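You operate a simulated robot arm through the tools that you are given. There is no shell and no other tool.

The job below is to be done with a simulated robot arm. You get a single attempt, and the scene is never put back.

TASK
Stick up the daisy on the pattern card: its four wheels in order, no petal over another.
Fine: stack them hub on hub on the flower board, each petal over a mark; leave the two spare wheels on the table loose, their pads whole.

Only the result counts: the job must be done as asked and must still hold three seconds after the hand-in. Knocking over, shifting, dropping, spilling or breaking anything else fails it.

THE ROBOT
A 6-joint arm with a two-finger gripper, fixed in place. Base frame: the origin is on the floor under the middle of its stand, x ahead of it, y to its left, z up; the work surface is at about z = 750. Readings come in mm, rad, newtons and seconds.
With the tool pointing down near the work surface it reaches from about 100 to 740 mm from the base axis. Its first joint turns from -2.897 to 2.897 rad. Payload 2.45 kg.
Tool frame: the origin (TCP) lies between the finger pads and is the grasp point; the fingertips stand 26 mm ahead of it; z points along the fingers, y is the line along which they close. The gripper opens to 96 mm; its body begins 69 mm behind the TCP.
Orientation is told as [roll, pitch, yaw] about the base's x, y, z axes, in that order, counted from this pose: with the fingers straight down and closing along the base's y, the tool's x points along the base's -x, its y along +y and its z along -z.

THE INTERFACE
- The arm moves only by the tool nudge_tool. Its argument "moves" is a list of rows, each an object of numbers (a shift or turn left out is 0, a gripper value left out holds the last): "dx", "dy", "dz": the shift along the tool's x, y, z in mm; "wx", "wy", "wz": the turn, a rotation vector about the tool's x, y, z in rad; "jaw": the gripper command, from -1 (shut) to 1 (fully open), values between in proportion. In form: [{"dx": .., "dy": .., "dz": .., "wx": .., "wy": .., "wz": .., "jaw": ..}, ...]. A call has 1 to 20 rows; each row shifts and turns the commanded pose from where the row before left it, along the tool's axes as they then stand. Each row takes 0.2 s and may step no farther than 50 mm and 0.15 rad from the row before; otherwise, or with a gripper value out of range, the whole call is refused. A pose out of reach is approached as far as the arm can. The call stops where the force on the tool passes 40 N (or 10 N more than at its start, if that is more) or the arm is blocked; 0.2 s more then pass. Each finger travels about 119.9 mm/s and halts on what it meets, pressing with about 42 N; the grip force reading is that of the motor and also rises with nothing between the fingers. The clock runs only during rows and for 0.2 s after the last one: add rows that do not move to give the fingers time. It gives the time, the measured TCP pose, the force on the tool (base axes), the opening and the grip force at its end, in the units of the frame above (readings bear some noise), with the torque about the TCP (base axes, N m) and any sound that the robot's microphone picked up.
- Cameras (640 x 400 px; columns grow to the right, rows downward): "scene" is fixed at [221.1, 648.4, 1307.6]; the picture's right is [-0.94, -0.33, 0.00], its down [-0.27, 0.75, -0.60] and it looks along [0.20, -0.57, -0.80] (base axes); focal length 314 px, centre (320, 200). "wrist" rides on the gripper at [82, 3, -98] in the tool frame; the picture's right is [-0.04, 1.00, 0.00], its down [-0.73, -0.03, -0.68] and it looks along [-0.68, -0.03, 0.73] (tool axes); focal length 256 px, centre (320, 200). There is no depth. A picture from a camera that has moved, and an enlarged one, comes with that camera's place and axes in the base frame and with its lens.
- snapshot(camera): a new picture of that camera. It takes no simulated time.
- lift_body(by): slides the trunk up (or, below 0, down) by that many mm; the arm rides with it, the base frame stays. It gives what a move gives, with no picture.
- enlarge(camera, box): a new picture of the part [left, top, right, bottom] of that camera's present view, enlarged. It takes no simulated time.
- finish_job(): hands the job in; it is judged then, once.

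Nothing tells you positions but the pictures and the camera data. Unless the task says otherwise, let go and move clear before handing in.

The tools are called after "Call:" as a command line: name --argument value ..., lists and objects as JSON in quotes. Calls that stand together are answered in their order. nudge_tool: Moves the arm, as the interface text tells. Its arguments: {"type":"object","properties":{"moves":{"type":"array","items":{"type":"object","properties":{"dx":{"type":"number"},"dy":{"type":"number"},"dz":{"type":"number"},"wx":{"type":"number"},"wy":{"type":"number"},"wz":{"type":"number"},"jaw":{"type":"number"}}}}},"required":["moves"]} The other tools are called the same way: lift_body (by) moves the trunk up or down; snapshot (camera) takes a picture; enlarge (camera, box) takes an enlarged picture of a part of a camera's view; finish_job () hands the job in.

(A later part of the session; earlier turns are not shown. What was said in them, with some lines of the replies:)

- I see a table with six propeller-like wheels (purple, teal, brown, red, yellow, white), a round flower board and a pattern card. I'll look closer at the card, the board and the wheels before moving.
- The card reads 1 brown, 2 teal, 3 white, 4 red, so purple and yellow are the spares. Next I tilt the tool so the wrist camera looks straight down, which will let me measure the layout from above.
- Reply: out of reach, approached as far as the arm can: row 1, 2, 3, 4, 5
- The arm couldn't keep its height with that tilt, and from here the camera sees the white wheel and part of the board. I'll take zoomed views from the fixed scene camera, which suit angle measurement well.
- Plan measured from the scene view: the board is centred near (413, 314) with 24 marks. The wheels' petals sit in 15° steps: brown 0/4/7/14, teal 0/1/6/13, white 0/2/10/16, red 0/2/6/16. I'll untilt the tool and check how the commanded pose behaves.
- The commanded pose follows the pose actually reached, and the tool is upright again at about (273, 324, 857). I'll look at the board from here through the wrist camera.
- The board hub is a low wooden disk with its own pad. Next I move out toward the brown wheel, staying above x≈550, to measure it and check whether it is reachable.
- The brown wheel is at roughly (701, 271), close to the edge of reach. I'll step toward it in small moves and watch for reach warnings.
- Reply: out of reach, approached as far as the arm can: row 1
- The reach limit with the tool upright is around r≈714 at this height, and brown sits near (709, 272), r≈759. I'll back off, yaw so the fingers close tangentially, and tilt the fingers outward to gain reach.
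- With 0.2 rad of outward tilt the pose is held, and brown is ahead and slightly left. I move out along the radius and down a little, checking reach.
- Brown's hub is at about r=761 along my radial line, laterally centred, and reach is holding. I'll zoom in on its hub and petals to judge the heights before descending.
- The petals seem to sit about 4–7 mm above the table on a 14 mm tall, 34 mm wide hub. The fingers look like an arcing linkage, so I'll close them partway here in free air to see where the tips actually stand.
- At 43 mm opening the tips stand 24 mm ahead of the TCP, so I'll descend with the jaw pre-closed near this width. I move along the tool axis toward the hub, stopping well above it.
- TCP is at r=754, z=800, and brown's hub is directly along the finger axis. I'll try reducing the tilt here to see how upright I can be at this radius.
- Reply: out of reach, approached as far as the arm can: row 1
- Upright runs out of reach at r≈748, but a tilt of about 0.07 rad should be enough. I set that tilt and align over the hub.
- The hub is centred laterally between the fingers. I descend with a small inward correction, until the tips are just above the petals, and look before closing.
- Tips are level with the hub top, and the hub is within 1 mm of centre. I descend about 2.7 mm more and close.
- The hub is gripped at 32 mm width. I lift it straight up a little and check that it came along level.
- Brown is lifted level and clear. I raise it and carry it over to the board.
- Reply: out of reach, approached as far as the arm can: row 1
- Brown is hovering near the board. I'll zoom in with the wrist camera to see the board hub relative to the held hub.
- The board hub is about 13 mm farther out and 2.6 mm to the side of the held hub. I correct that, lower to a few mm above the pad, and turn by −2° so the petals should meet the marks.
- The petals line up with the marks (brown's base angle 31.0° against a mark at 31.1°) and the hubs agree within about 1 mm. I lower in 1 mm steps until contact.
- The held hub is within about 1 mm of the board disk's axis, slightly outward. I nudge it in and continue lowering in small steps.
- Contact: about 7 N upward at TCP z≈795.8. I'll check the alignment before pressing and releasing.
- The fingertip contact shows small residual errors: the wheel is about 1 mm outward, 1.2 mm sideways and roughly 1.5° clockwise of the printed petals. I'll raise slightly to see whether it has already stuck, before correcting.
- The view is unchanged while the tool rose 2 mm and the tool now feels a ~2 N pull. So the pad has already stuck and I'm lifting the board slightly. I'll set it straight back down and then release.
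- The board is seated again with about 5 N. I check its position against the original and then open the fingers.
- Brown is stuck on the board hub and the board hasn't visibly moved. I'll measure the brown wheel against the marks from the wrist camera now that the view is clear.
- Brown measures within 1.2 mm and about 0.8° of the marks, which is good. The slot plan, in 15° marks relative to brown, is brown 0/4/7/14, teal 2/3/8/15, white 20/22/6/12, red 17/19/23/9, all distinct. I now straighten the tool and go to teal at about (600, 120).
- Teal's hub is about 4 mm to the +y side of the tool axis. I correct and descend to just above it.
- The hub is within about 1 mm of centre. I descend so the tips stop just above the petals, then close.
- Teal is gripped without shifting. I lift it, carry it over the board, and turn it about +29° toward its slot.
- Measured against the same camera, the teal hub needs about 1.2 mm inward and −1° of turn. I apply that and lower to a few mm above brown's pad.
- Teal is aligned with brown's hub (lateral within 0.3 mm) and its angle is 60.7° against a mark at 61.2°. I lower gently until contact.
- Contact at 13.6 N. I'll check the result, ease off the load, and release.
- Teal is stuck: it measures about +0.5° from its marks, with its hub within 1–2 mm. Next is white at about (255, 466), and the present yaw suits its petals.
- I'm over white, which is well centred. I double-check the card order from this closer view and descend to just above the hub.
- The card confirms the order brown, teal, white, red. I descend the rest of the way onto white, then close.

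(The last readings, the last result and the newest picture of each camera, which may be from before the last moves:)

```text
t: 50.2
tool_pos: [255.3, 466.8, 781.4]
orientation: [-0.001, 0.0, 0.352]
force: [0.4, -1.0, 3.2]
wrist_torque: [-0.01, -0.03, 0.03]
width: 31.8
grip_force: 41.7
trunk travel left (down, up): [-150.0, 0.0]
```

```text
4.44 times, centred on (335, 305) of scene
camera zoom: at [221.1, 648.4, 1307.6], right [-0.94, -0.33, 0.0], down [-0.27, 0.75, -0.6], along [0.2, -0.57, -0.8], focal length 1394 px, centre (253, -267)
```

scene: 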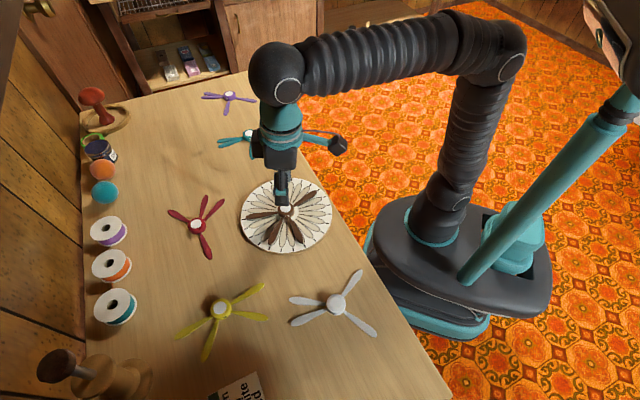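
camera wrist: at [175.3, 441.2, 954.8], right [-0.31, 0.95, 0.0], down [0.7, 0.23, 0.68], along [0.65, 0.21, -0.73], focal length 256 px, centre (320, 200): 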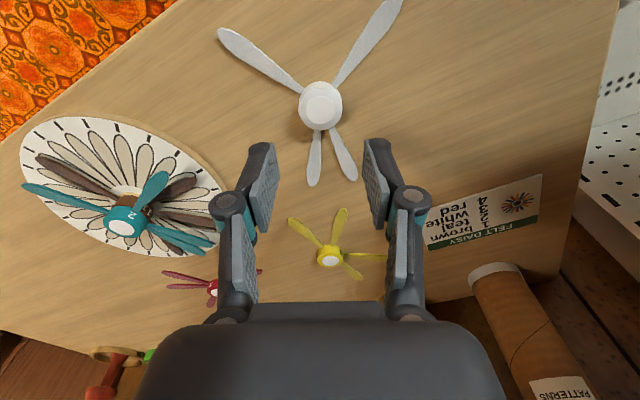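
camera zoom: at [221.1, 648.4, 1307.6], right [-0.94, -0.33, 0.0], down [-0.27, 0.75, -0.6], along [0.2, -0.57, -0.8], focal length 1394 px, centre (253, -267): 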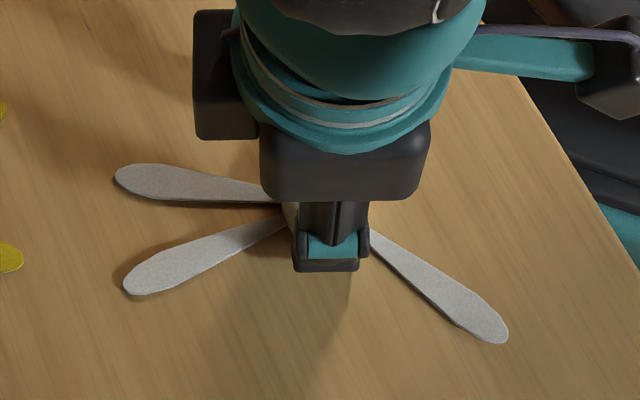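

White is gripped cleanly. I lift, carry it above the stack, and turn it about −41° to its slot.

Call:
nudge_tool --moves '[{"dz": -5}, {"dz": -30}, {"dz": -35}, {"dx": -19.8, "dy": -39.7}, {"dx": -19.8, "dy": -39.7}, {"dx": -19.8, "dy": -39.7}, {"dx": -19.8, "dy": -39.7}, {"dx": -19.8, "dy": -39.7}, {"wz": 0.143}, {"wz": 0.143}, {"wz": 0.143}, {"wz": 0.143}, {"wz": 0.142}, {}]'

Call:
snapshot --camera "wrist"

Call:
snapshot --camera "scene"

Call:
enlarge --camera "wrist" --box '[265, 75, 375, 195]'

Call:
enlarge --camera "wrist" --box '[130, 0, 510, 235]'

```text
t: 53.2
tool_pos: [416.7, 315.9, 852.1]
orientation: [-0.001, 0.0, -0.362]
force: [-0.7, -0.7, 0.2]
wrist_torque: [-0.02, -0.01, 0.0]
width: 32.0
grip_force: 41.8
trunk travel left (down, up): [-150.0, 0.0]
```

```text
taken
camera wrist: at [341.2, 347.5, 951.6], right [0.39, 0.92, 0.0], down [0.68, -0.29, 0.68], along [0.63, -0.27, -0.73], focal length 256 px, centre (320, 200)
```

wrist: 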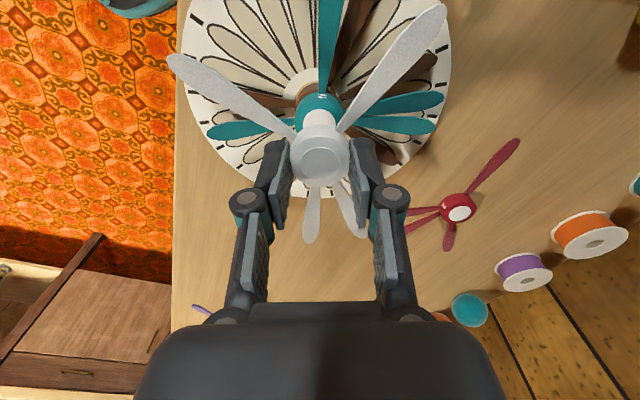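

```text
taken
```

scene: 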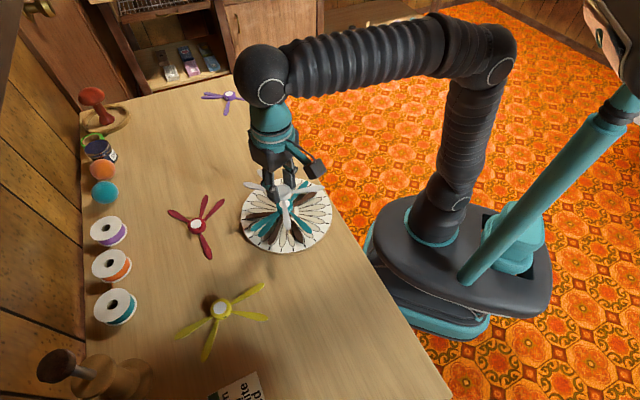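

```text
3.33 times, centred on (320, 135) of wrist
camera zoom: at [341.2, 347.5, 951.6], right [0.39, 0.92, 0.0], down [0.68, -0.29, 0.68], along [0.63, -0.27, -0.73], focal length 853 px, centre (320, 417)
```

zoom: 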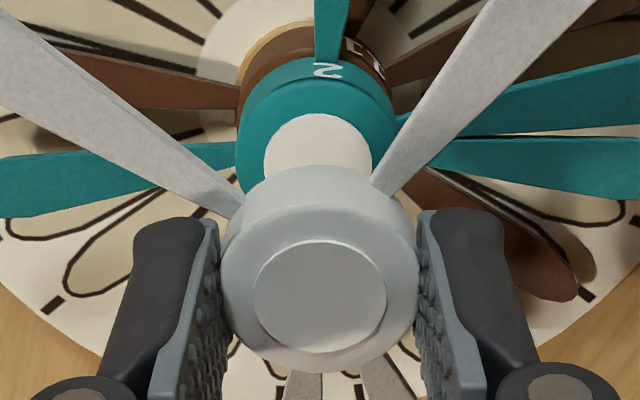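

```text
1.68 times, centred on (320, 118) of wrist
camera zoom: at [341.2, 347.5, 951.6], right [0.39, 0.92, 0.0], down [0.68, -0.29, 0.68], along [0.63, -0.27, -0.73], focal length 431 px, centre (320, 339)
```

zoom: 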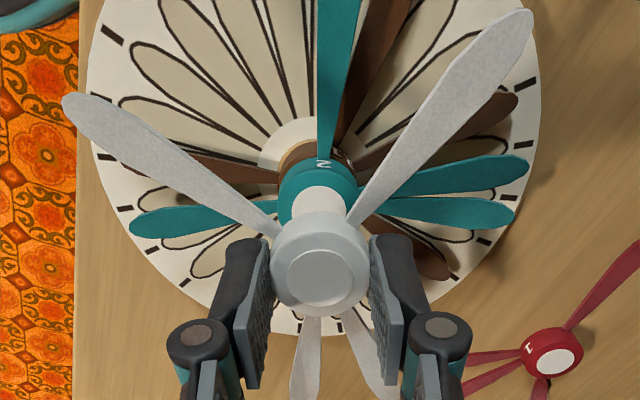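

White's angle is within 0.3° of its marks, and it only needs a small shift toward the board centre. I apply it and lower to a few mm above teal.

Call:
nudge_tool --moves '[{"dx": -0.3, "dy": -1.6, "wz": -0.004}, {"dz": 13}, {"dz": 12}, {}]'

Call:
enlarge --camera "wrist" --box '[265, 85, 375, 195]'

Call:
enlarge --camera "scene" --box '[230, 155, 342, 260]'

Call:
enlarge --camera "scene" --box '[264, 178, 314, 218]'

```text
t: 54.2
tool_pos: [417.2, 314.9, 826.2]
orientation: [-0.001, -0.002, -0.356]
force: [-0.8, 0.1, 0.5]
wrist_torque: [0.02, -0.01, -0.01]
width: 32.0
grip_force: 42.2
trunk travel left (down, up): [-150.0, 0.0]
```

```text
3.64 times, centred on (320, 140) of wrist
camera zoom: at [340.4, 345.9, 925.9], right [0.39, 0.92, 0.0], down [0.68, -0.28, 0.68], along [0.63, -0.26, -0.73], focal length 931 px, centre (320, 418)
```

zoom: 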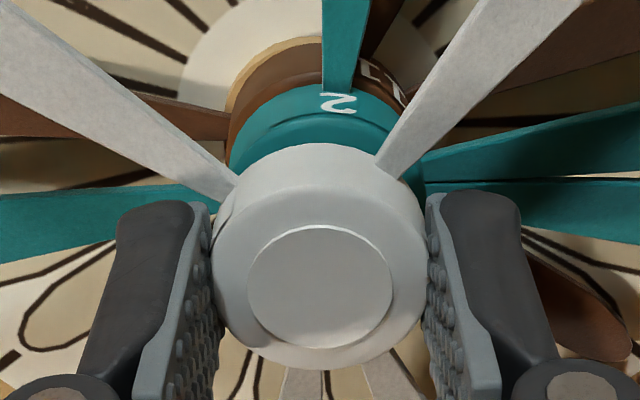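

```text
3.81 times, centred on (286, 208) of scene
camera zoom: at [221.1, 648.4, 1307.6], right [-0.94, -0.33, 0.0], down [-0.27, 0.75, -0.6], along [0.2, -0.57, -0.8], focal length 1195 px, centre (450, 171)
```

zoom: 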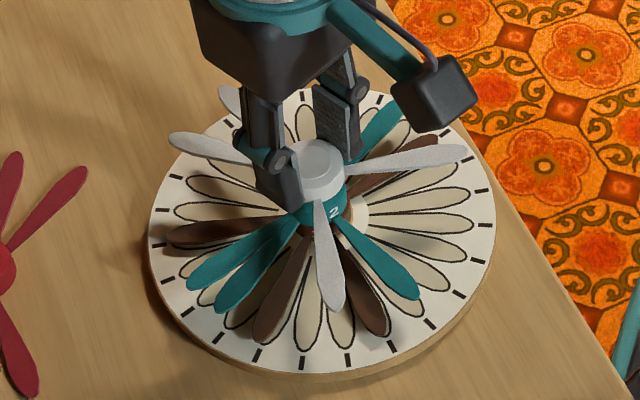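

```text
10.00 times, centred on (289, 198) of scene
camera zoom: at [221.1, 648.4, 1307.6], right [-0.94, -0.33, 0.0], down [-0.27, 0.75, -0.6], along [0.2, -0.57, -0.8], focal length 3138 px, centre (630, 220)
```

zoom: 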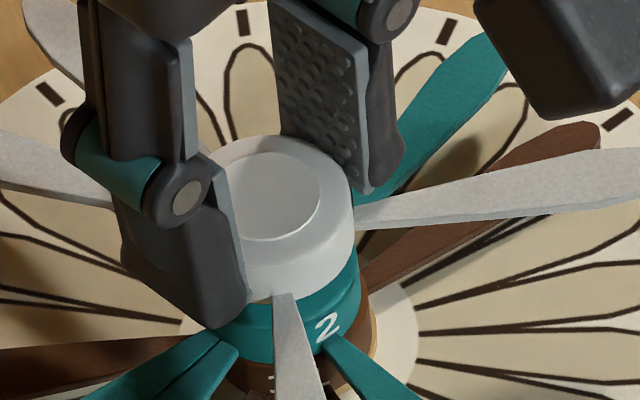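

Everything lines up, with white's petals over free marks. I lower gently to contact.

Call:
nudge_tool --moves '[{"dz": 2}, {"dz": 2}, {}]'

Call:
nudge_tool --moves '[{"dz": 1}, {}]'

Call:
nudge_tool --moves '[{"dz": 1}, {}]'

```text
t: 55.0
tool_pos: [417.3, 312.5, 824.1]
orientation: [-0.001, 0.001, -0.355]
force: [0.0, 0.9, 0.8]
wrist_torque: [0.01, -0.03, 0.01]
width: 32.1
grip_force: 41.7
trunk travel left (down, up): [-150.0, 0.0]
```

```text
t: 55.6
tool_pos: [416.8, 313.2, 823.4]
orientation: [-0.001, 0.0, -0.355]
force: [0.3, 0.1, -0.5]
wrist_torque: [-0.03, 0.0, 0.02]
width: 31.9
grip_force: 42.6
trunk travel left (down, up): [-150.0, 0.0]
```

```text
t: 56.2
tool_pos: [417.0, 313.4, 821.8]
orientation: [0.0, -0.001, -0.357]
force: [0.2, 0.0, -0.4]
wrist_torque: [-0.03, 0.02, 0.02]
width: 32.0
grip_force: 42.4
trunk travel left (down, up): [-150.0, 0.0]
```

Call:
nudge_tool --moves '[{"dz": 0.8}, {}]'

Call:
nudge_tool --moves '[{"dz": 0.8}, {}]'

```text
t: 56.8
tool_pos: [416.8, 313.3, 822.2]
orientation: [0.003, -0.001, -0.356]
force: [1.4, 4.2, 8.2]
wrist_torque: [0.18, -0.05, 0.0]
width: 32.1
grip_force: 42.8
trunk travel left (down, up): [-150.0, 0.0]
```

```text
t: 57.4
tool_pos: [416.9, 313.0, 821.1]
orientation: [0.003, -0.002, -0.356]
force: [3.0, 3.4, 22.8]
wrist_torque: [0.18, -0.06, -0.04]
width: 32.3
grip_force: 41.9
trunk travel left (down, up): [-150.0, 0.0]
```

Firm contact at about 23 N. I ease off the load, release, and rise to inspect.

Call:
nudge_tool --moves '[{"dz": -1.2}, {}]'

Call:
nudge_tool --moves '[{"jaw": 0.0}, {}, {}, {"dz": -15}, {"dz": -35}, {}]'

Call:
enlarge --camera "wrist" --box '[150, 0, 480, 210]'

Call:
enlarge --camera "scene" --box '[230, 165, 342, 260]'

```text
t: 58.0
tool_pos: [416.9, 313.2, 821.1]
orientation: [-0.002, -0.003, -0.355]
force: [3.9, 2.0, 18.5]
wrist_torque: [0.15, -0.1, -0.02]
width: 31.9
grip_force: 42.0
trunk travel left (down, up): [-150.0, 0.0]
```

```text
t: 59.4
tool_pos: [417.9, 313.3, 870.8]
orientation: [0.0, 0.0, -0.357]
force: [-0.2, 0.1, -1.0]
wrist_torque: [-0.02, -0.01, 0.03]
width: 48.0
grip_force: 0.0
trunk travel left (down, up): [-150.0, 0.0]
```

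```text
1.90 times, centred on (315, 105) of wrist
camera zoom: at [340.9, 344.7, 969.8], right [0.39, 0.92, 0.0], down [0.68, -0.28, 0.68], along [0.63, -0.26, -0.73], focal length 488 px, centre (330, 381)
```

zoom: 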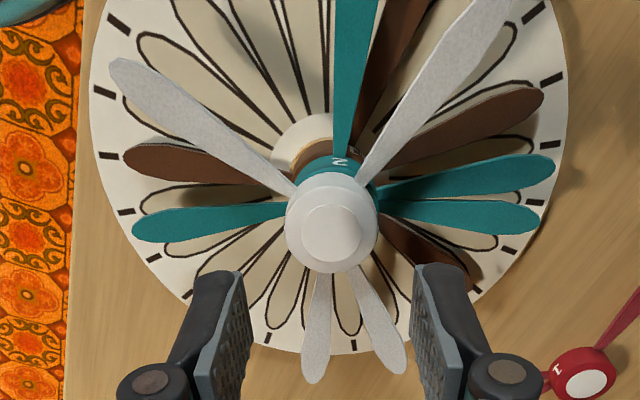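

```text
4.21 times, centred on (286, 212) of scene
camera zoom: at [221.1, 648.4, 1307.6], right [-0.94, -0.33, 0.0], down [-0.27, 0.75, -0.6], along [0.2, -0.57, -0.8], focal length 1321 px, centre (463, 147)
```

zoom: 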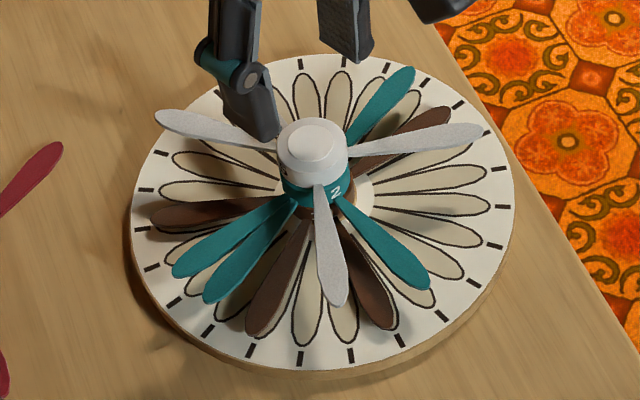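

White is stuck and within about 0.4° of its marks. Last is red at about (576, 404); I turn the tool so the fingers avoid red's petals and move there.

Call:
nudge_tool --moves '[{"wz": 0.136}, {"wz": 0.136}, {"wz": 0.136}, {"wz": 0.135}, {"dx": -5.4, "dy": 36.2, "dz": 3}, {"dx": -5.4, "dy": 36.2, "dz": 4}, {"dx": -5.4, "dy": 36.2, "dz": 5}, {"dx": -5.4, "dy": 36.2, "dz": 5}, {"dx": -5.4, "dy": 36.2, "dz": 5}, {}]'

Call:
snapshot --camera "wrist"

Call:
enlarge --camera "wrist" --box '[200, 20, 440, 190]'

Call:
snapshot --camera "scene"

```text
t: 61.6
tool_pos: [575.0, 402.2, 847.4]
orientation: [-0.002, -0.001, -0.898]
force: [-0.3, 0.5, 0.0]
wrist_torque: [-0.02, 0.0, 0.02]
width: 47.8
grip_force: 0.0
trunk travel left (down, up): [-150.0, 0.0]
```

```text
taken
camera wrist: at [526.5, 468.6, 946.6], right [0.81, 0.59, 0.0], down [0.43, -0.59, 0.68], along [0.4, -0.55, -0.73], focal length 256 px, centre (320, 200)
```

wrist: 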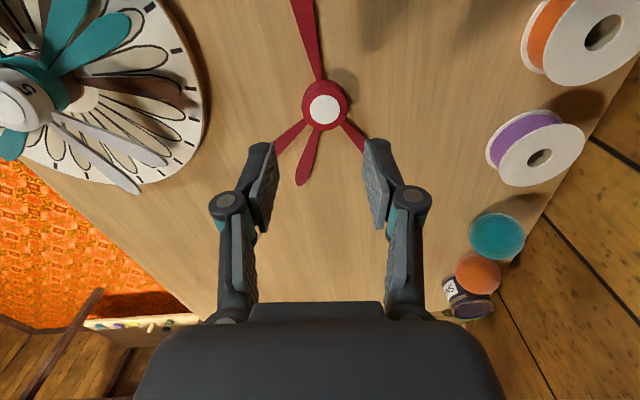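

```text
2.35 times, centred on (320, 105) of wrist
camera zoom: at [526.5, 468.6, 946.6], right [0.81, 0.59, 0.0], down [0.43, -0.59, 0.68], along [0.4, -0.55, -0.73], focal length 602 px, centre (320, 424)
```

zoom: 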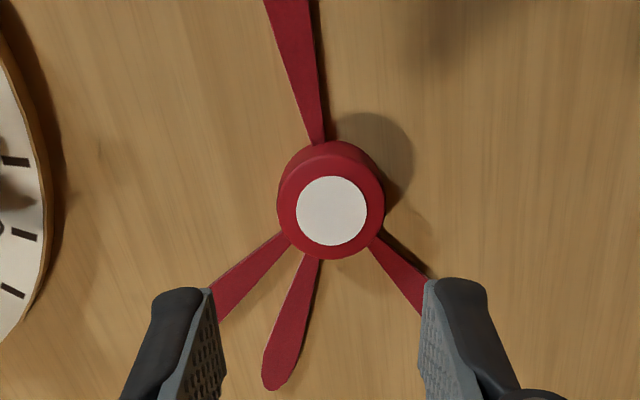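

```text
taken
```

scene: 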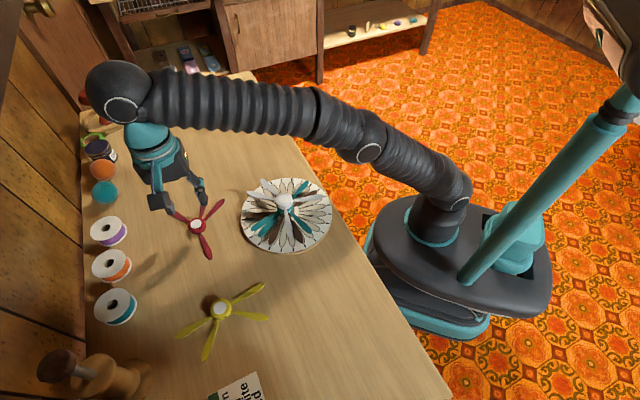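

I'm above red, with its hub about 3 mm off in each axis. I correct and descend in stages; the forearm clears the stack by a wide margin.

Call:
nudge_tool --moves '[{"dx": 2.9, "dy": 3.2, "dz": 20}, {"dz": 25}, {}]'

Call:
enlarge --camera "wrist" --box '[220, 60, 420, 185]'

Call:
snapshot --camera "scene"

```text
t: 62.4
tool_pos: [576.4, 409.3, 804.5]
orientation: [0.0, -0.002, -0.897]
force: [0.3, 0.1, 0.1]
wrist_torque: [0.0, -0.02, -0.02]
width: 48.0
grip_force: 0.0
trunk travel left (down, up): [-150.0, 0.0]
```

```text
3.20 times, centred on (320, 122) of wrist
camera zoom: at [527.2, 474.4, 904.2], right [0.81, 0.59, 0.0], down [0.43, -0.59, 0.68], along [0.4, -0.55, -0.73], focal length 819 px, centre (320, 448)
```

zoom: 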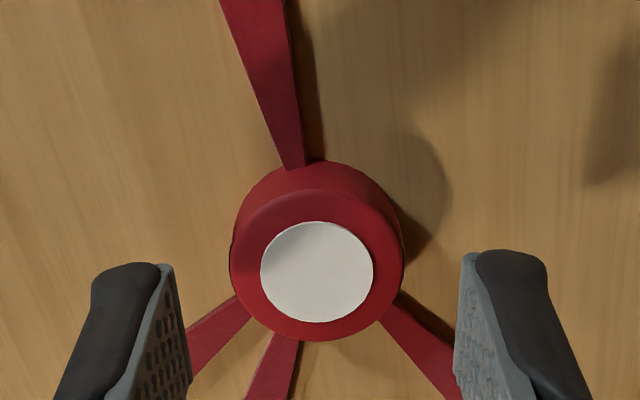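

```text
taken
```

scene: 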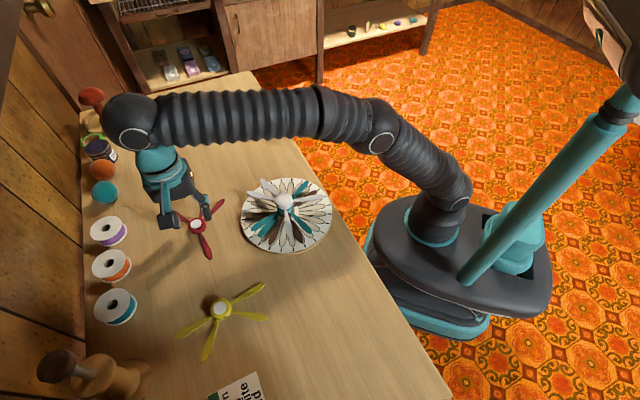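

Call:
nudge_tool --moves '[{"dx": -1.2, "dy": -0.5, "dz": 8}, {"dz": 7}, {"dz": 4}, {}]'

Call:
enlarge --camera "wrist" --box '[220, 75, 420, 200]'

Call:
enlarge --camera "scene" --box '[155, 185, 245, 265]'

```text
t: 63.4
tool_pos: [575.2, 406.3, 785.7]
orientation: [-0.001, -0.002, -0.899]
force: [-0.2, 0.7, 0.3]
wrist_torque: [0.0, -0.01, 0.01]
width: 48.3
grip_force: 0.1
trunk travel left (down, up): [-150.0, 0.0]
```

```text
3.20 times, centred on (320, 138) of wrist
camera zoom: at [527.7, 473.0, 884.3], right [0.81, 0.59, 0.0], down [0.43, -0.59, 0.68], along [0.4, -0.55, -0.73], focal length 819 px, centre (320, 400)
```

zoom: 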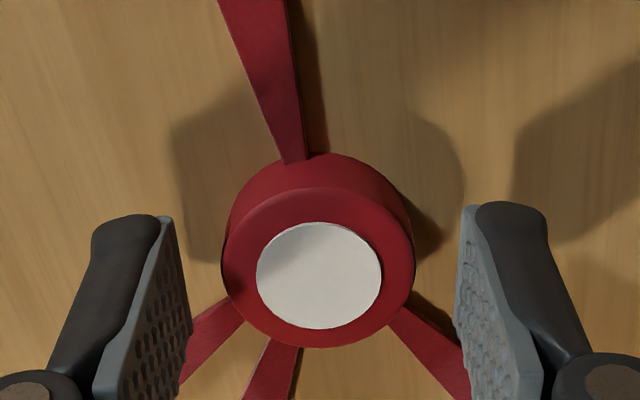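

```text
5.00 times, centred on (200, 225) of scene
camera zoom: at [221.1, 648.4, 1307.6], right [-0.94, -0.33, 0.0], down [-0.27, 0.75, -0.6], along [0.2, -0.57, -0.8], focal length 1569 px, centre (920, 75)
```

zoom: 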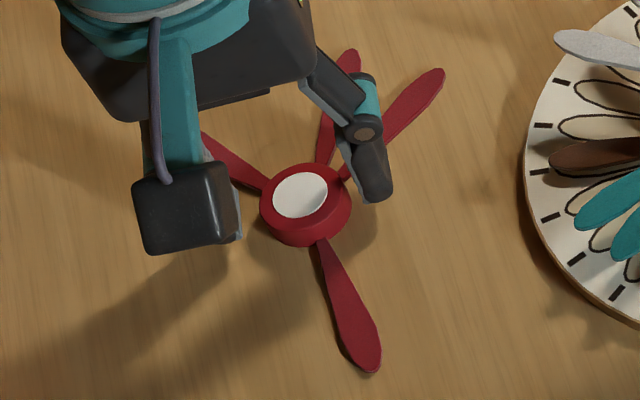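

Call:
nudge_tool --moves '[{"dy": -0.5, "dz": 3.3}, {}, {"jaw": -1}, {"jaw": -1}, {"jaw": -1}, {"jaw": -1}]'

Call:
enlarge --camera "wrist" --box '[220, 75, 420, 200]'

Call:
enlarge --camera "scene" --box '[155, 185, 245, 265]'

```text
t: 64.8
tool_pos: [575.5, 407.6, 782.4]
orientation: [0.001, 0.0, -0.9]
force: [0.4, 0.5, 1.4]
wrist_torque: [0.0, 0.0, 0.05]
width: 32.0
grip_force: 41.9
trunk travel left (down, up): [-150.0, 0.0]
```

```text
3.20 times, centred on (320, 138) of wrist
camera zoom: at [527.1, 473.3, 881.7], right [0.81, 0.59, 0.0], down [0.43, -0.59, 0.68], along [0.4, -0.55, -0.73], focal length 819 px, centre (320, 400)
```

zoom: 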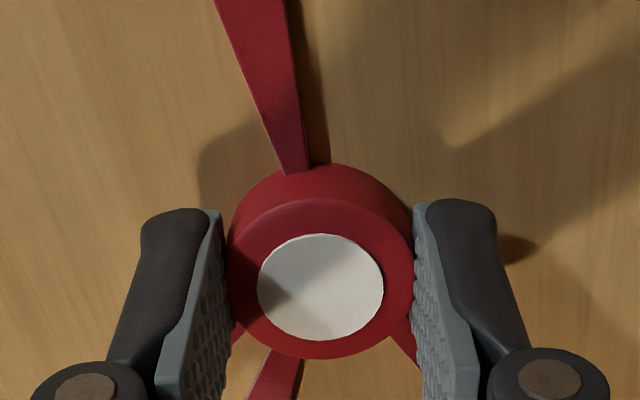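

```text
5.00 times, centred on (200, 225) of scene
camera zoom: at [221.1, 648.4, 1307.6], right [-0.94, -0.33, 0.0], down [-0.27, 0.75, -0.6], along [0.2, -0.57, -0.8], focal length 1569 px, centre (920, 75)
```

zoom: 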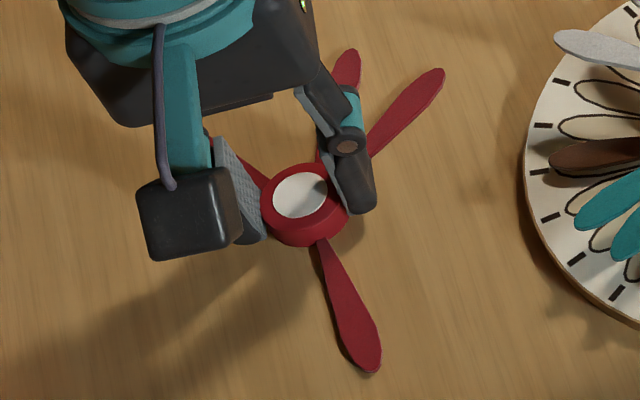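

Red is gripped without shifting. I lift it, bring it over the stack while rising, and turn it about +27°.

Call:
nudge_tool --moves '[{"dz": -5}, {"dz": -30}, {"dz": -30}, {"dx": 5.2, "dy": -36.8, "dz": -4}, {"dx": 5.2, "dy": -36.8, "dz": -4}, {"dx": 5.2, "dy": -36.8, "dz": -4}, {"dx": 5.2, "dy": -36.8, "dz": -4}, {"dx": 5.2, "dy": -36.8, "dz": -4}, {"wz": -0.116}, {"wz": -0.116}, {"wz": -0.116}, {"wz": -0.117}, {}]'

Call:
snapshot --camera "wrist"

Call:
enlarge --camera "wrist" --box '[265, 75, 375, 195]'

Call:
enlarge --camera "wrist" --box '[130, 0, 510, 235]'

Call:
enlarge --camera "scene" --box '[230, 145, 350, 260]'

```text
t: 67.6
tool_pos: [415.2, 313.2, 867.4]
orientation: [0.001, -0.001, -0.432]
force: [0.9, -0.7, 0.6]
wrist_torque: [0.0, -0.02, 0.0]
width: 32.0
grip_force: 42.5
trunk travel left (down, up): [-150.0, 0.0]
```

```text
taken
camera wrist: at [342.3, 349.8, 966.2], right [0.46, 0.89, 0.0], down [0.65, -0.33, 0.68], along [0.6, -0.31, -0.73], focal length 256 px, centre (320, 200)
```

wrist: 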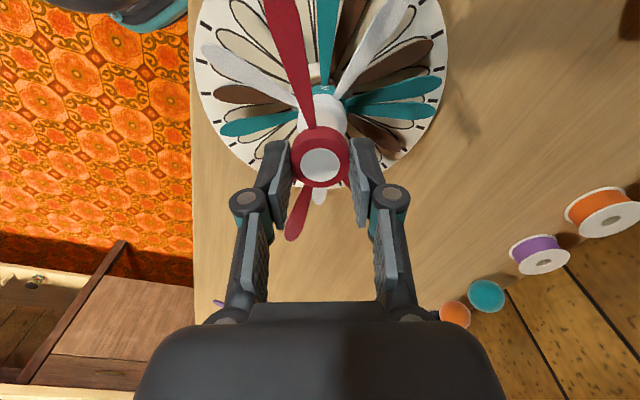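

```text
3.33 times, centred on (320, 135) of wrist
camera zoom: at [342.3, 349.8, 966.2], right [0.46, 0.89, 0.0], down [0.65, -0.33, 0.68], along [0.6, -0.31, -0.73], focal length 853 px, centre (320, 417)
```

zoom: 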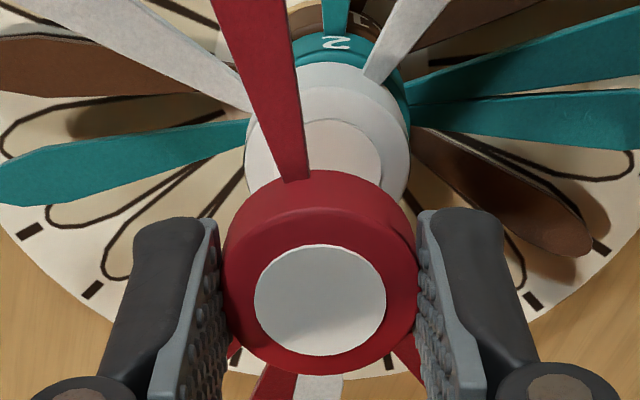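

```text
1.68 times, centred on (320, 118) of wrist
camera zoom: at [342.3, 349.8, 966.2], right [0.46, 0.89, 0.0], down [0.65, -0.33, 0.68], along [0.6, -0.31, -0.73], focal length 431 px, centre (320, 339)
```

zoom: 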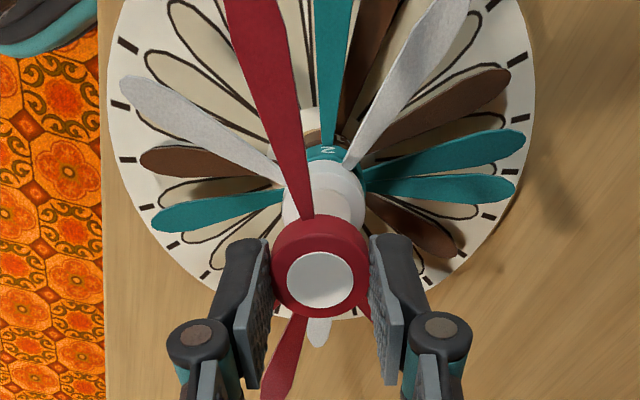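

```text
3.48 times, centred on (290, 202) of scene
camera zoom: at [221.1, 648.4, 1307.6], right [-0.94, -0.33, 0.0], down [-0.27, 0.75, -0.6], along [0.2, -0.57, -0.8], focal length 1091 px, centre (424, 191)
```

zoom: 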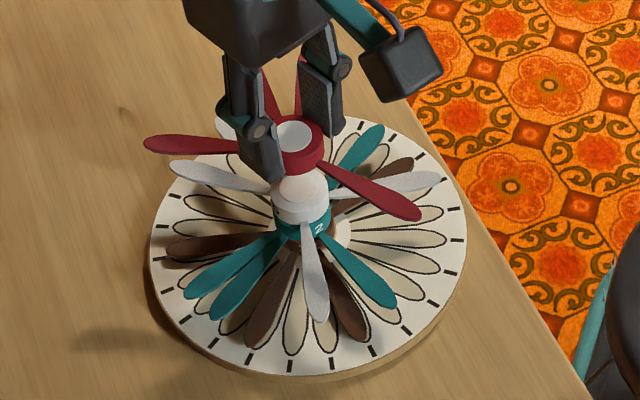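

Red's angle looks right, and it needs a shift of about 1 mm to sit between white's hub and the board centre. I'll confirm the angle with the other visible petals.

Call:
enlarge --camera "wrist" --box '[240, 150, 400, 260]'

Call:
enlarge --camera "wrist" --box '[200, 0, 440, 150]'

```text
3.64 times, centred on (320, 205) of wrist
camera zoom: at [342.3, 349.8, 966.2], right [0.46, 0.89, 0.0], down [0.65, -0.33, 0.68], along [0.6, -0.31, -0.73], focal length 931 px, centre (320, 182)
```

zoom: 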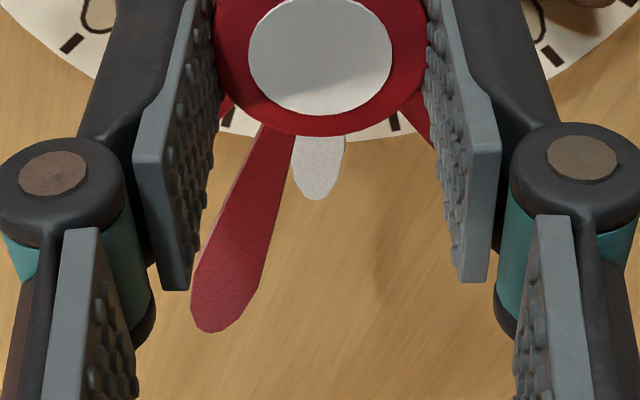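

```text
2.67 times, centred on (320, 75) of wrist
camera zoom: at [342.3, 349.8, 966.2], right [0.46, 0.89, 0.0], down [0.65, -0.33, 0.68], along [0.6, -0.31, -0.73], focal length 683 px, centre (320, 533)
```

zoom: 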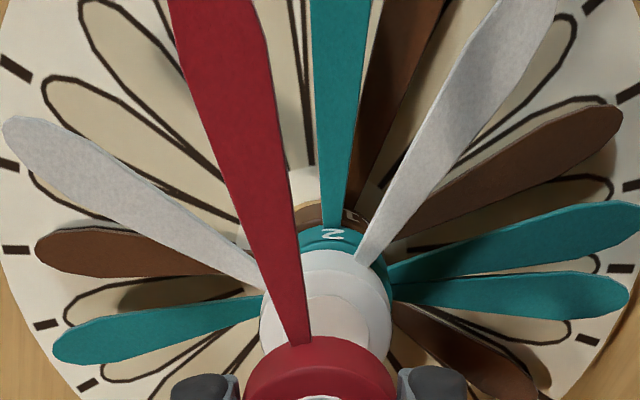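

Angle confirmed within about 0.3°. I apply the small shift and lower to just above white.

Call:
nudge_tool --moves '[{"dx": 1.1, "dy": 0.65}, {"dz": 12}, {"dz": 11}, {}]'

Call:
enlarge --camera "wrist" --box '[265, 85, 375, 195]'

Call:
enlarge --camera "scene" --box '[230, 150, 342, 260]'

Call:
enlarge --camera "scene" --box '[264, 174, 314, 214]'

```text
t: 68.6
tool_pos: [415.3, 313.9, 843.1]
orientation: [0.001, -0.003, -0.435]
force: [-0.2, -0.3, -0.1]
wrist_torque: [0.01, 0.0, 0.0]
width: 31.9
grip_force: 42.8
trunk travel left (down, up): [-150.0, 0.0]
```

```text
3.64 times, centred on (320, 140) of wrist
camera zoom: at [341.9, 351.9, 942.8], right [0.46, 0.89, 0.0], down [0.65, -0.33, 0.68], along [0.6, -0.31, -0.73], focal length 931 px, centre (320, 418)
```

zoom: 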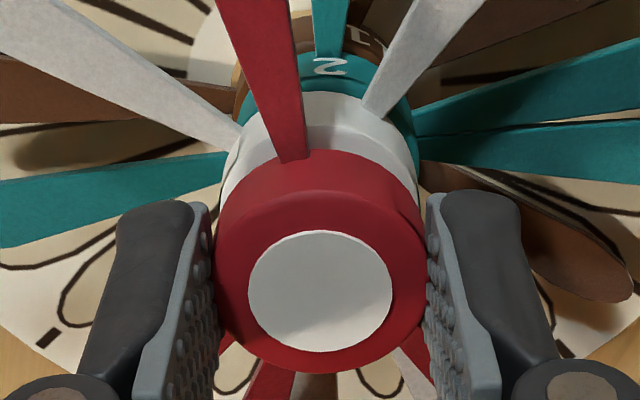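

```text
3.64 times, centred on (286, 205) of scene
camera zoom: at [221.1, 648.4, 1307.6], right [-0.94, -0.33, 0.0], down [-0.27, 0.75, -0.6], along [0.2, -0.57, -0.8], focal length 1141 px, centre (444, 182)
```

zoom: 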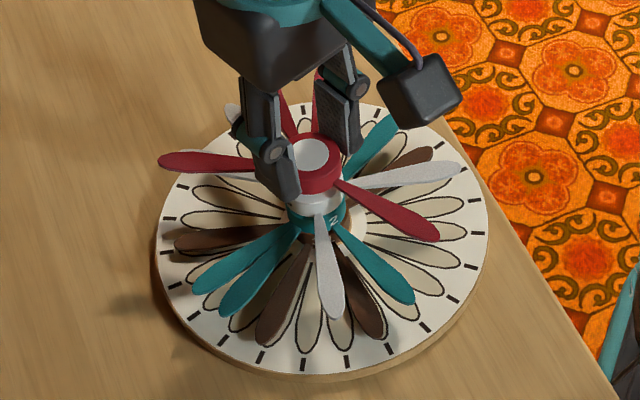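

```text
10.00 times, centred on (289, 194) of scene
camera zoom: at [221.1, 648.4, 1307.6], right [-0.94, -0.33, 0.0], down [-0.27, 0.75, -0.6], along [0.2, -0.57, -0.8], focal length 3138 px, centre (630, 260)
```

zoom: 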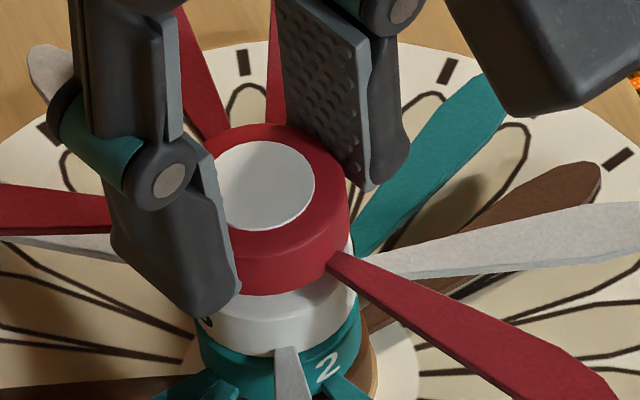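

Red sits squarely over white's hub. I lower in small steps to contact.

Call:
nudge_tool --moves '[{"dz": 1.5}, {"dz": 1.5}, {}]'

Call:
nudge_tool --moves '[{"dz": 1}, {}]'

Call:
nudge_tool --moves '[{"dz": 0.8}, {}]'

```text
t: 69.4
tool_pos: [415.1, 314.9, 841.4]
orientation: [0.0, -0.003, -0.435]
force: [-0.4, 0.5, -0.1]
wrist_torque: [0.01, 0.01, 0.0]
width: 32.1
grip_force: 41.9
trunk travel left (down, up): [-150.0, 0.0]
```

```text
t: 70.0
tool_pos: [414.8, 313.9, 840.2]
orientation: [-0.002, 0.0, -0.434]
force: [1.1, -0.5, -0.3]
wrist_torque: [0.01, 0.0, 0.02]
width: 32.0
grip_force: 42.2
trunk travel left (down, up): [-150.0, 0.0]
```

```text
t: 70.6
tool_pos: [414.7, 314.2, 838.4]
orientation: [0.0, 0.001, -0.434]
force: [-0.9, -0.2, -0.4]
wrist_torque: [0.02, 0.02, 0.02]
width: 31.9
grip_force: 41.3
trunk travel left (down, up): [-150.0, 0.0]
```

Call:
nudge_tool --moves '[{"dz": 0.8}, {}]'

Call:
nudge_tool --moves '[{"dz": 0.8}, {}]'

```text
t: 71.2
tool_pos: [416.9, 314.6, 837.7]
orientation: [0.001, -0.002, -0.435]
force: [0.0, -0.6, 0.4]
wrist_torque: [0.02, 0.02, -0.01]
width: 32.2
grip_force: 42.3
trunk travel left (down, up): [-150.0, 0.0]
```

```text
t: 71.8
tool_pos: [415.2, 314.7, 837.0]
orientation: [-0.001, -0.001, -0.435]
force: [-0.4, 0.2, 0.2]
wrist_torque: [0.03, 0.03, -0.01]
width: 31.9
grip_force: 41.9
trunk travel left (down, up): [-150.0, 0.0]
```

No contact yet at TCP z≈837, and the expected contact height is very near. I continue in the same small steps.

Call:
nudge_tool --moves '[{"dz": 0.8}, {}]'

Call:
nudge_tool --moves '[{"dz": 0.7}, {}]'

```text
t: 72.4
tool_pos: [416.3, 315.8, 836.8]
orientation: [-0.001, 0.001, -0.435]
force: [-0.4, -0.2, 0.0]
wrist_torque: [0.02, 0.01, -0.01]
width: 31.9
grip_force: 42.2
trunk travel left (down, up): [-150.0, 0.0]
```

```text
t: 73.0
tool_pos: [414.8, 314.9, 835.5]
orientation: [0.0, -0.001, -0.435]
force: [2.5, 2.3, 3.5]
wrist_torque: [0.16, -0.15, 0.03]
width: 32.1
grip_force: 41.8
trunk travel left (down, up): [-150.0, 0.0]
```

Contact has begun at 3.5 N. I press a little more so the pad takes hold like the others.

Call:
nudge_tool --moves '[{"dz": 0.8}, {}]'

Call:
nudge_tool --moves '[{"dz": 0.4}, {}]'

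```text
t: 73.6
tool_pos: [414.0, 314.3, 836.7]
orientation: [0.002, -0.002, -0.433]
force: [0.4, 2.5, 12.5]
wrist_torque: [0.12, -0.03, 0.03]
width: 32.1
grip_force: 42.0
trunk travel left (down, up): [-150.0, 0.0]
```

```text
t: 74.2
tool_pos: [414.4, 314.4, 834.9]
orientation: [0.004, -0.001, -0.436]
force: [3.7, 3.3, 19.7]
wrist_torque: [0.18, -0.19, 0.03]
width: 32.0
grip_force: 42.0
trunk travel left (down, up): [-150.0, 0.0]
```

Pressed at about 20 N. I ease off, release, rise and move clear.

Call:
nudge_tool --moves '[{"dz": -1.2}, {}]'

Call:
nudge_tool --moves '[{"jaw": 0.0}, {}, {}, {"dz": -15}, {"dz": -25}, {}]'

Call:
snapshot --camera "wrist"

Call:
snapshot --camera "scene"

```text
t: 74.8
tool_pos: [413.7, 314.9, 834.9]
orientation: [-0.003, 0.0, -0.435]
force: [3.5, 1.9, 11.9]
wrist_torque: [0.02, -0.19, 0.0]
width: 32.0
grip_force: 42.0
trunk travel left (down, up): [-150.0, 0.0]
```

```text
t: 76.2
tool_pos: [414.3, 314.7, 876.0]
orientation: [0.0, -0.001, -0.434]
force: [0.7, -0.1, -0.5]
wrist_torque: [0.0, 0.02, 0.01]
width: 48.0
grip_force: 0.2
trunk travel left (down, up): [-150.0, 0.0]
```

```text
taken
camera wrist: at [341.2, 353.1, 975.8], right [0.46, 0.89, 0.0], down [0.65, -0.33, 0.68], along [0.6, -0.31, -0.73], focal length 256 px, centre (320, 200)
```

wrist: 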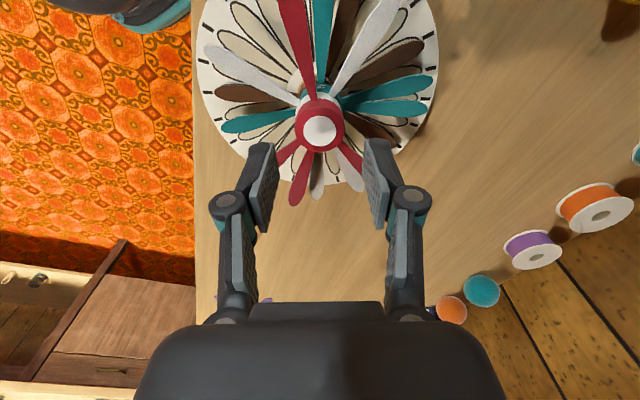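

```text
taken
```

scene: 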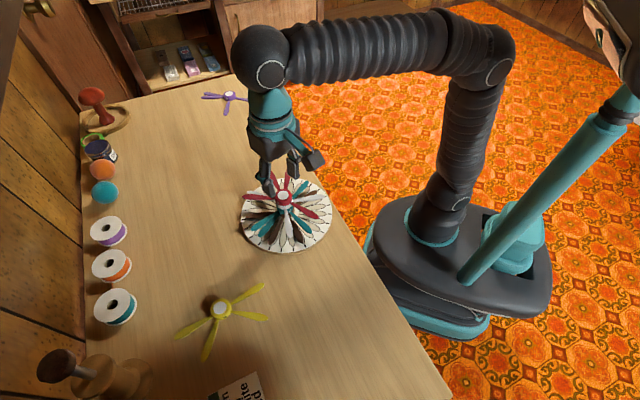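

All four wheels are stacked. I move the arm clear and then inspect the daisy.

Call:
nudge_tool --moves '[{"dz": -8}, {"dx": 40}, {"dx": 40}, {"dx": 40}, {"dx": 30}, {}]'

Call:
snapshot --camera "wrist"

Call:
enlarge --camera "scene" --box '[230, 160, 342, 260]'

Call:
enlarge --camera "scene" --box '[190, 85, 280, 145]'

Call:
enlarge --camera "scene" --box '[160, 270, 280, 370]'

```text
t: 77.6
tool_pos: [278.4, 380.0, 886.2]
orientation: [0.001, -0.003, -0.434]
force: [-0.2, 0.1, 0.3]
wrist_torque: [-0.01, -0.02, -0.01]
width: 47.9
grip_force: 0.0
trunk travel left (down, up): [-150.0, 0.0]
```

```text
taken
camera wrist: at [204.8, 417.5, 985.3], right [0.46, 0.89, 0.0], down [0.65, -0.34, 0.68], along [0.6, -0.31, -0.73], focal length 256 px, centre (320, 200)
```

wrist: 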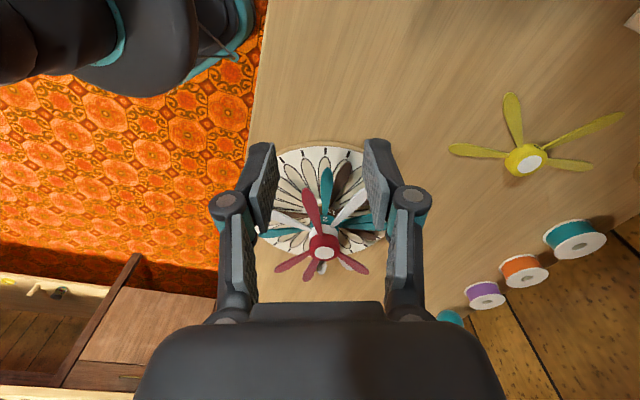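

```text
4.00 times, centred on (286, 210) of scene
camera zoom: at [221.1, 648.4, 1307.6], right [-0.94, -0.33, 0.0], down [-0.27, 0.75, -0.6], along [0.2, -0.57, -0.8], focal length 1255 px, centre (456, 160)
```

zoom: 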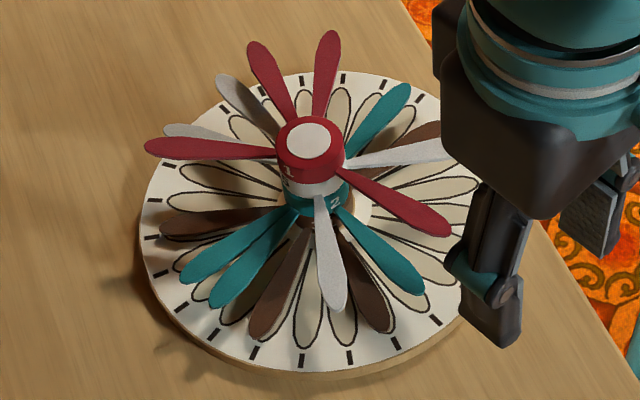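

```text
6.67 times, centred on (235, 115) of scene
camera zoom: at [221.1, 648.4, 1307.6], right [-0.94, -0.33, 0.0], down [-0.27, 0.75, -0.6], along [0.2, -0.57, -0.8], focal length 2092 px, centre (887, 767)
```

zoom: 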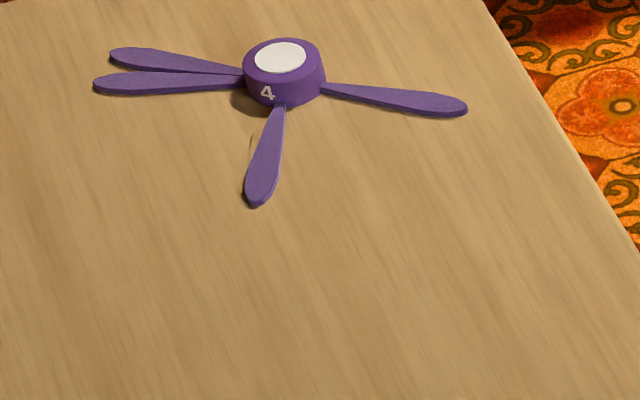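

```text
4.00 times, centred on (220, 320) of scene
camera zoom: at [221.1, 648.4, 1307.6], right [-0.94, -0.33, 0.0], down [-0.27, 0.75, -0.6], along [0.2, -0.57, -0.8], focal length 1255 px, centre (720, -280)
```

zoom: 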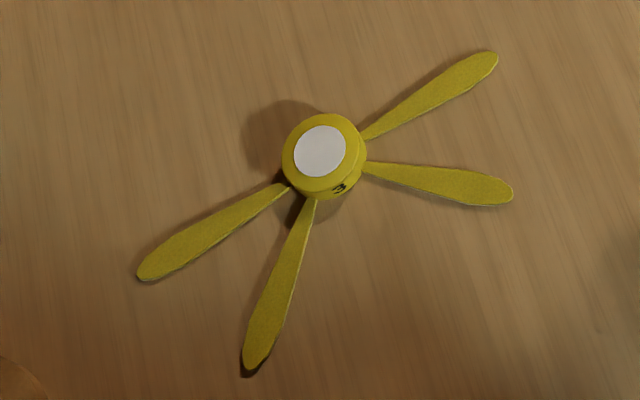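

Red measures −73.7° against its mark at −74.0°, and both spares lie untouched with whole pads. One last close look at the stack from the wrist side.

Call:
enlarge --camera "wrist" --box '[245, 130, 400, 295]'

Call:
enlarge --camera "scene" --box '[266, 180, 306, 222]'

```text
2.42 times, centred on (322, 212) of wrist
camera zoom: at [204.8, 417.5, 985.3], right [0.46, 0.89, 0.0], down [0.65, -0.34, 0.68], along [0.6, -0.31, -0.73], focal length 621 px, centre (314, 170)
```

zoom: 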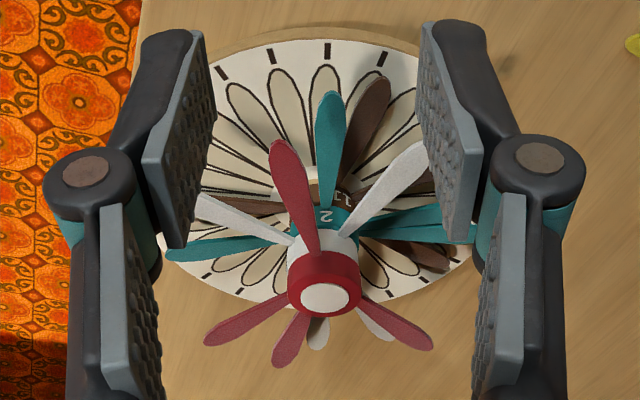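

```text
9.52 times, centred on (286, 201) of scene
camera zoom: at [221.1, 648.4, 1307.6], right [-0.94, -0.33, 0.0], down [-0.27, 0.75, -0.6], along [0.2, -0.57, -0.8], focal length 2988 px, centre (644, 190)
```

zoom: 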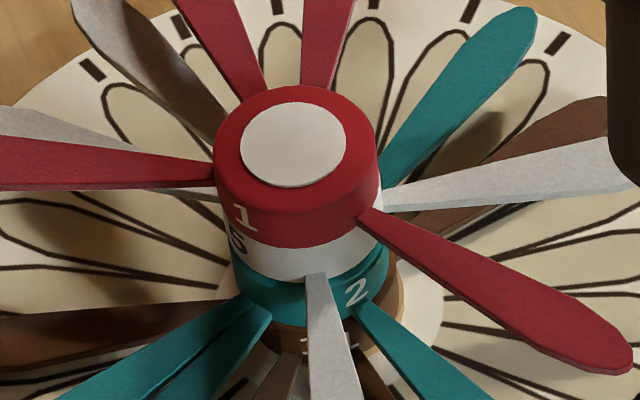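

The stack is in order from the bottom, brown, teal, white, red, hub on hub with the petals on separate marks. The spares are untouched and the arm is clear, so I hand the job in.

Call:
finish_job

```text
The job is handed in.
```

The daisy is stuck up on the flower board and I've handed the job in. From the bottom, the wheels are brown, teal, white and red, in the order on the card.

- **Petals:** all 16 sit over separate marks, none over another. By the camera, each wheel is turned within about 1° of its marks.
- **Hubs:** each one sits on the hub below it. They are roughly 1–2 mm off the board's centre, and I couldn't measure closer than that.
- **Spares:** the purple and yellow wheels were never touched and lie loose on the table with their pads whole.
- **Board:** while checking whether brown had stuck, I lifted the board about 2 mm with it, then set it straight back down. It showed no visible shift afterwards.

The gripper has let go and the arm is clear of the table items.
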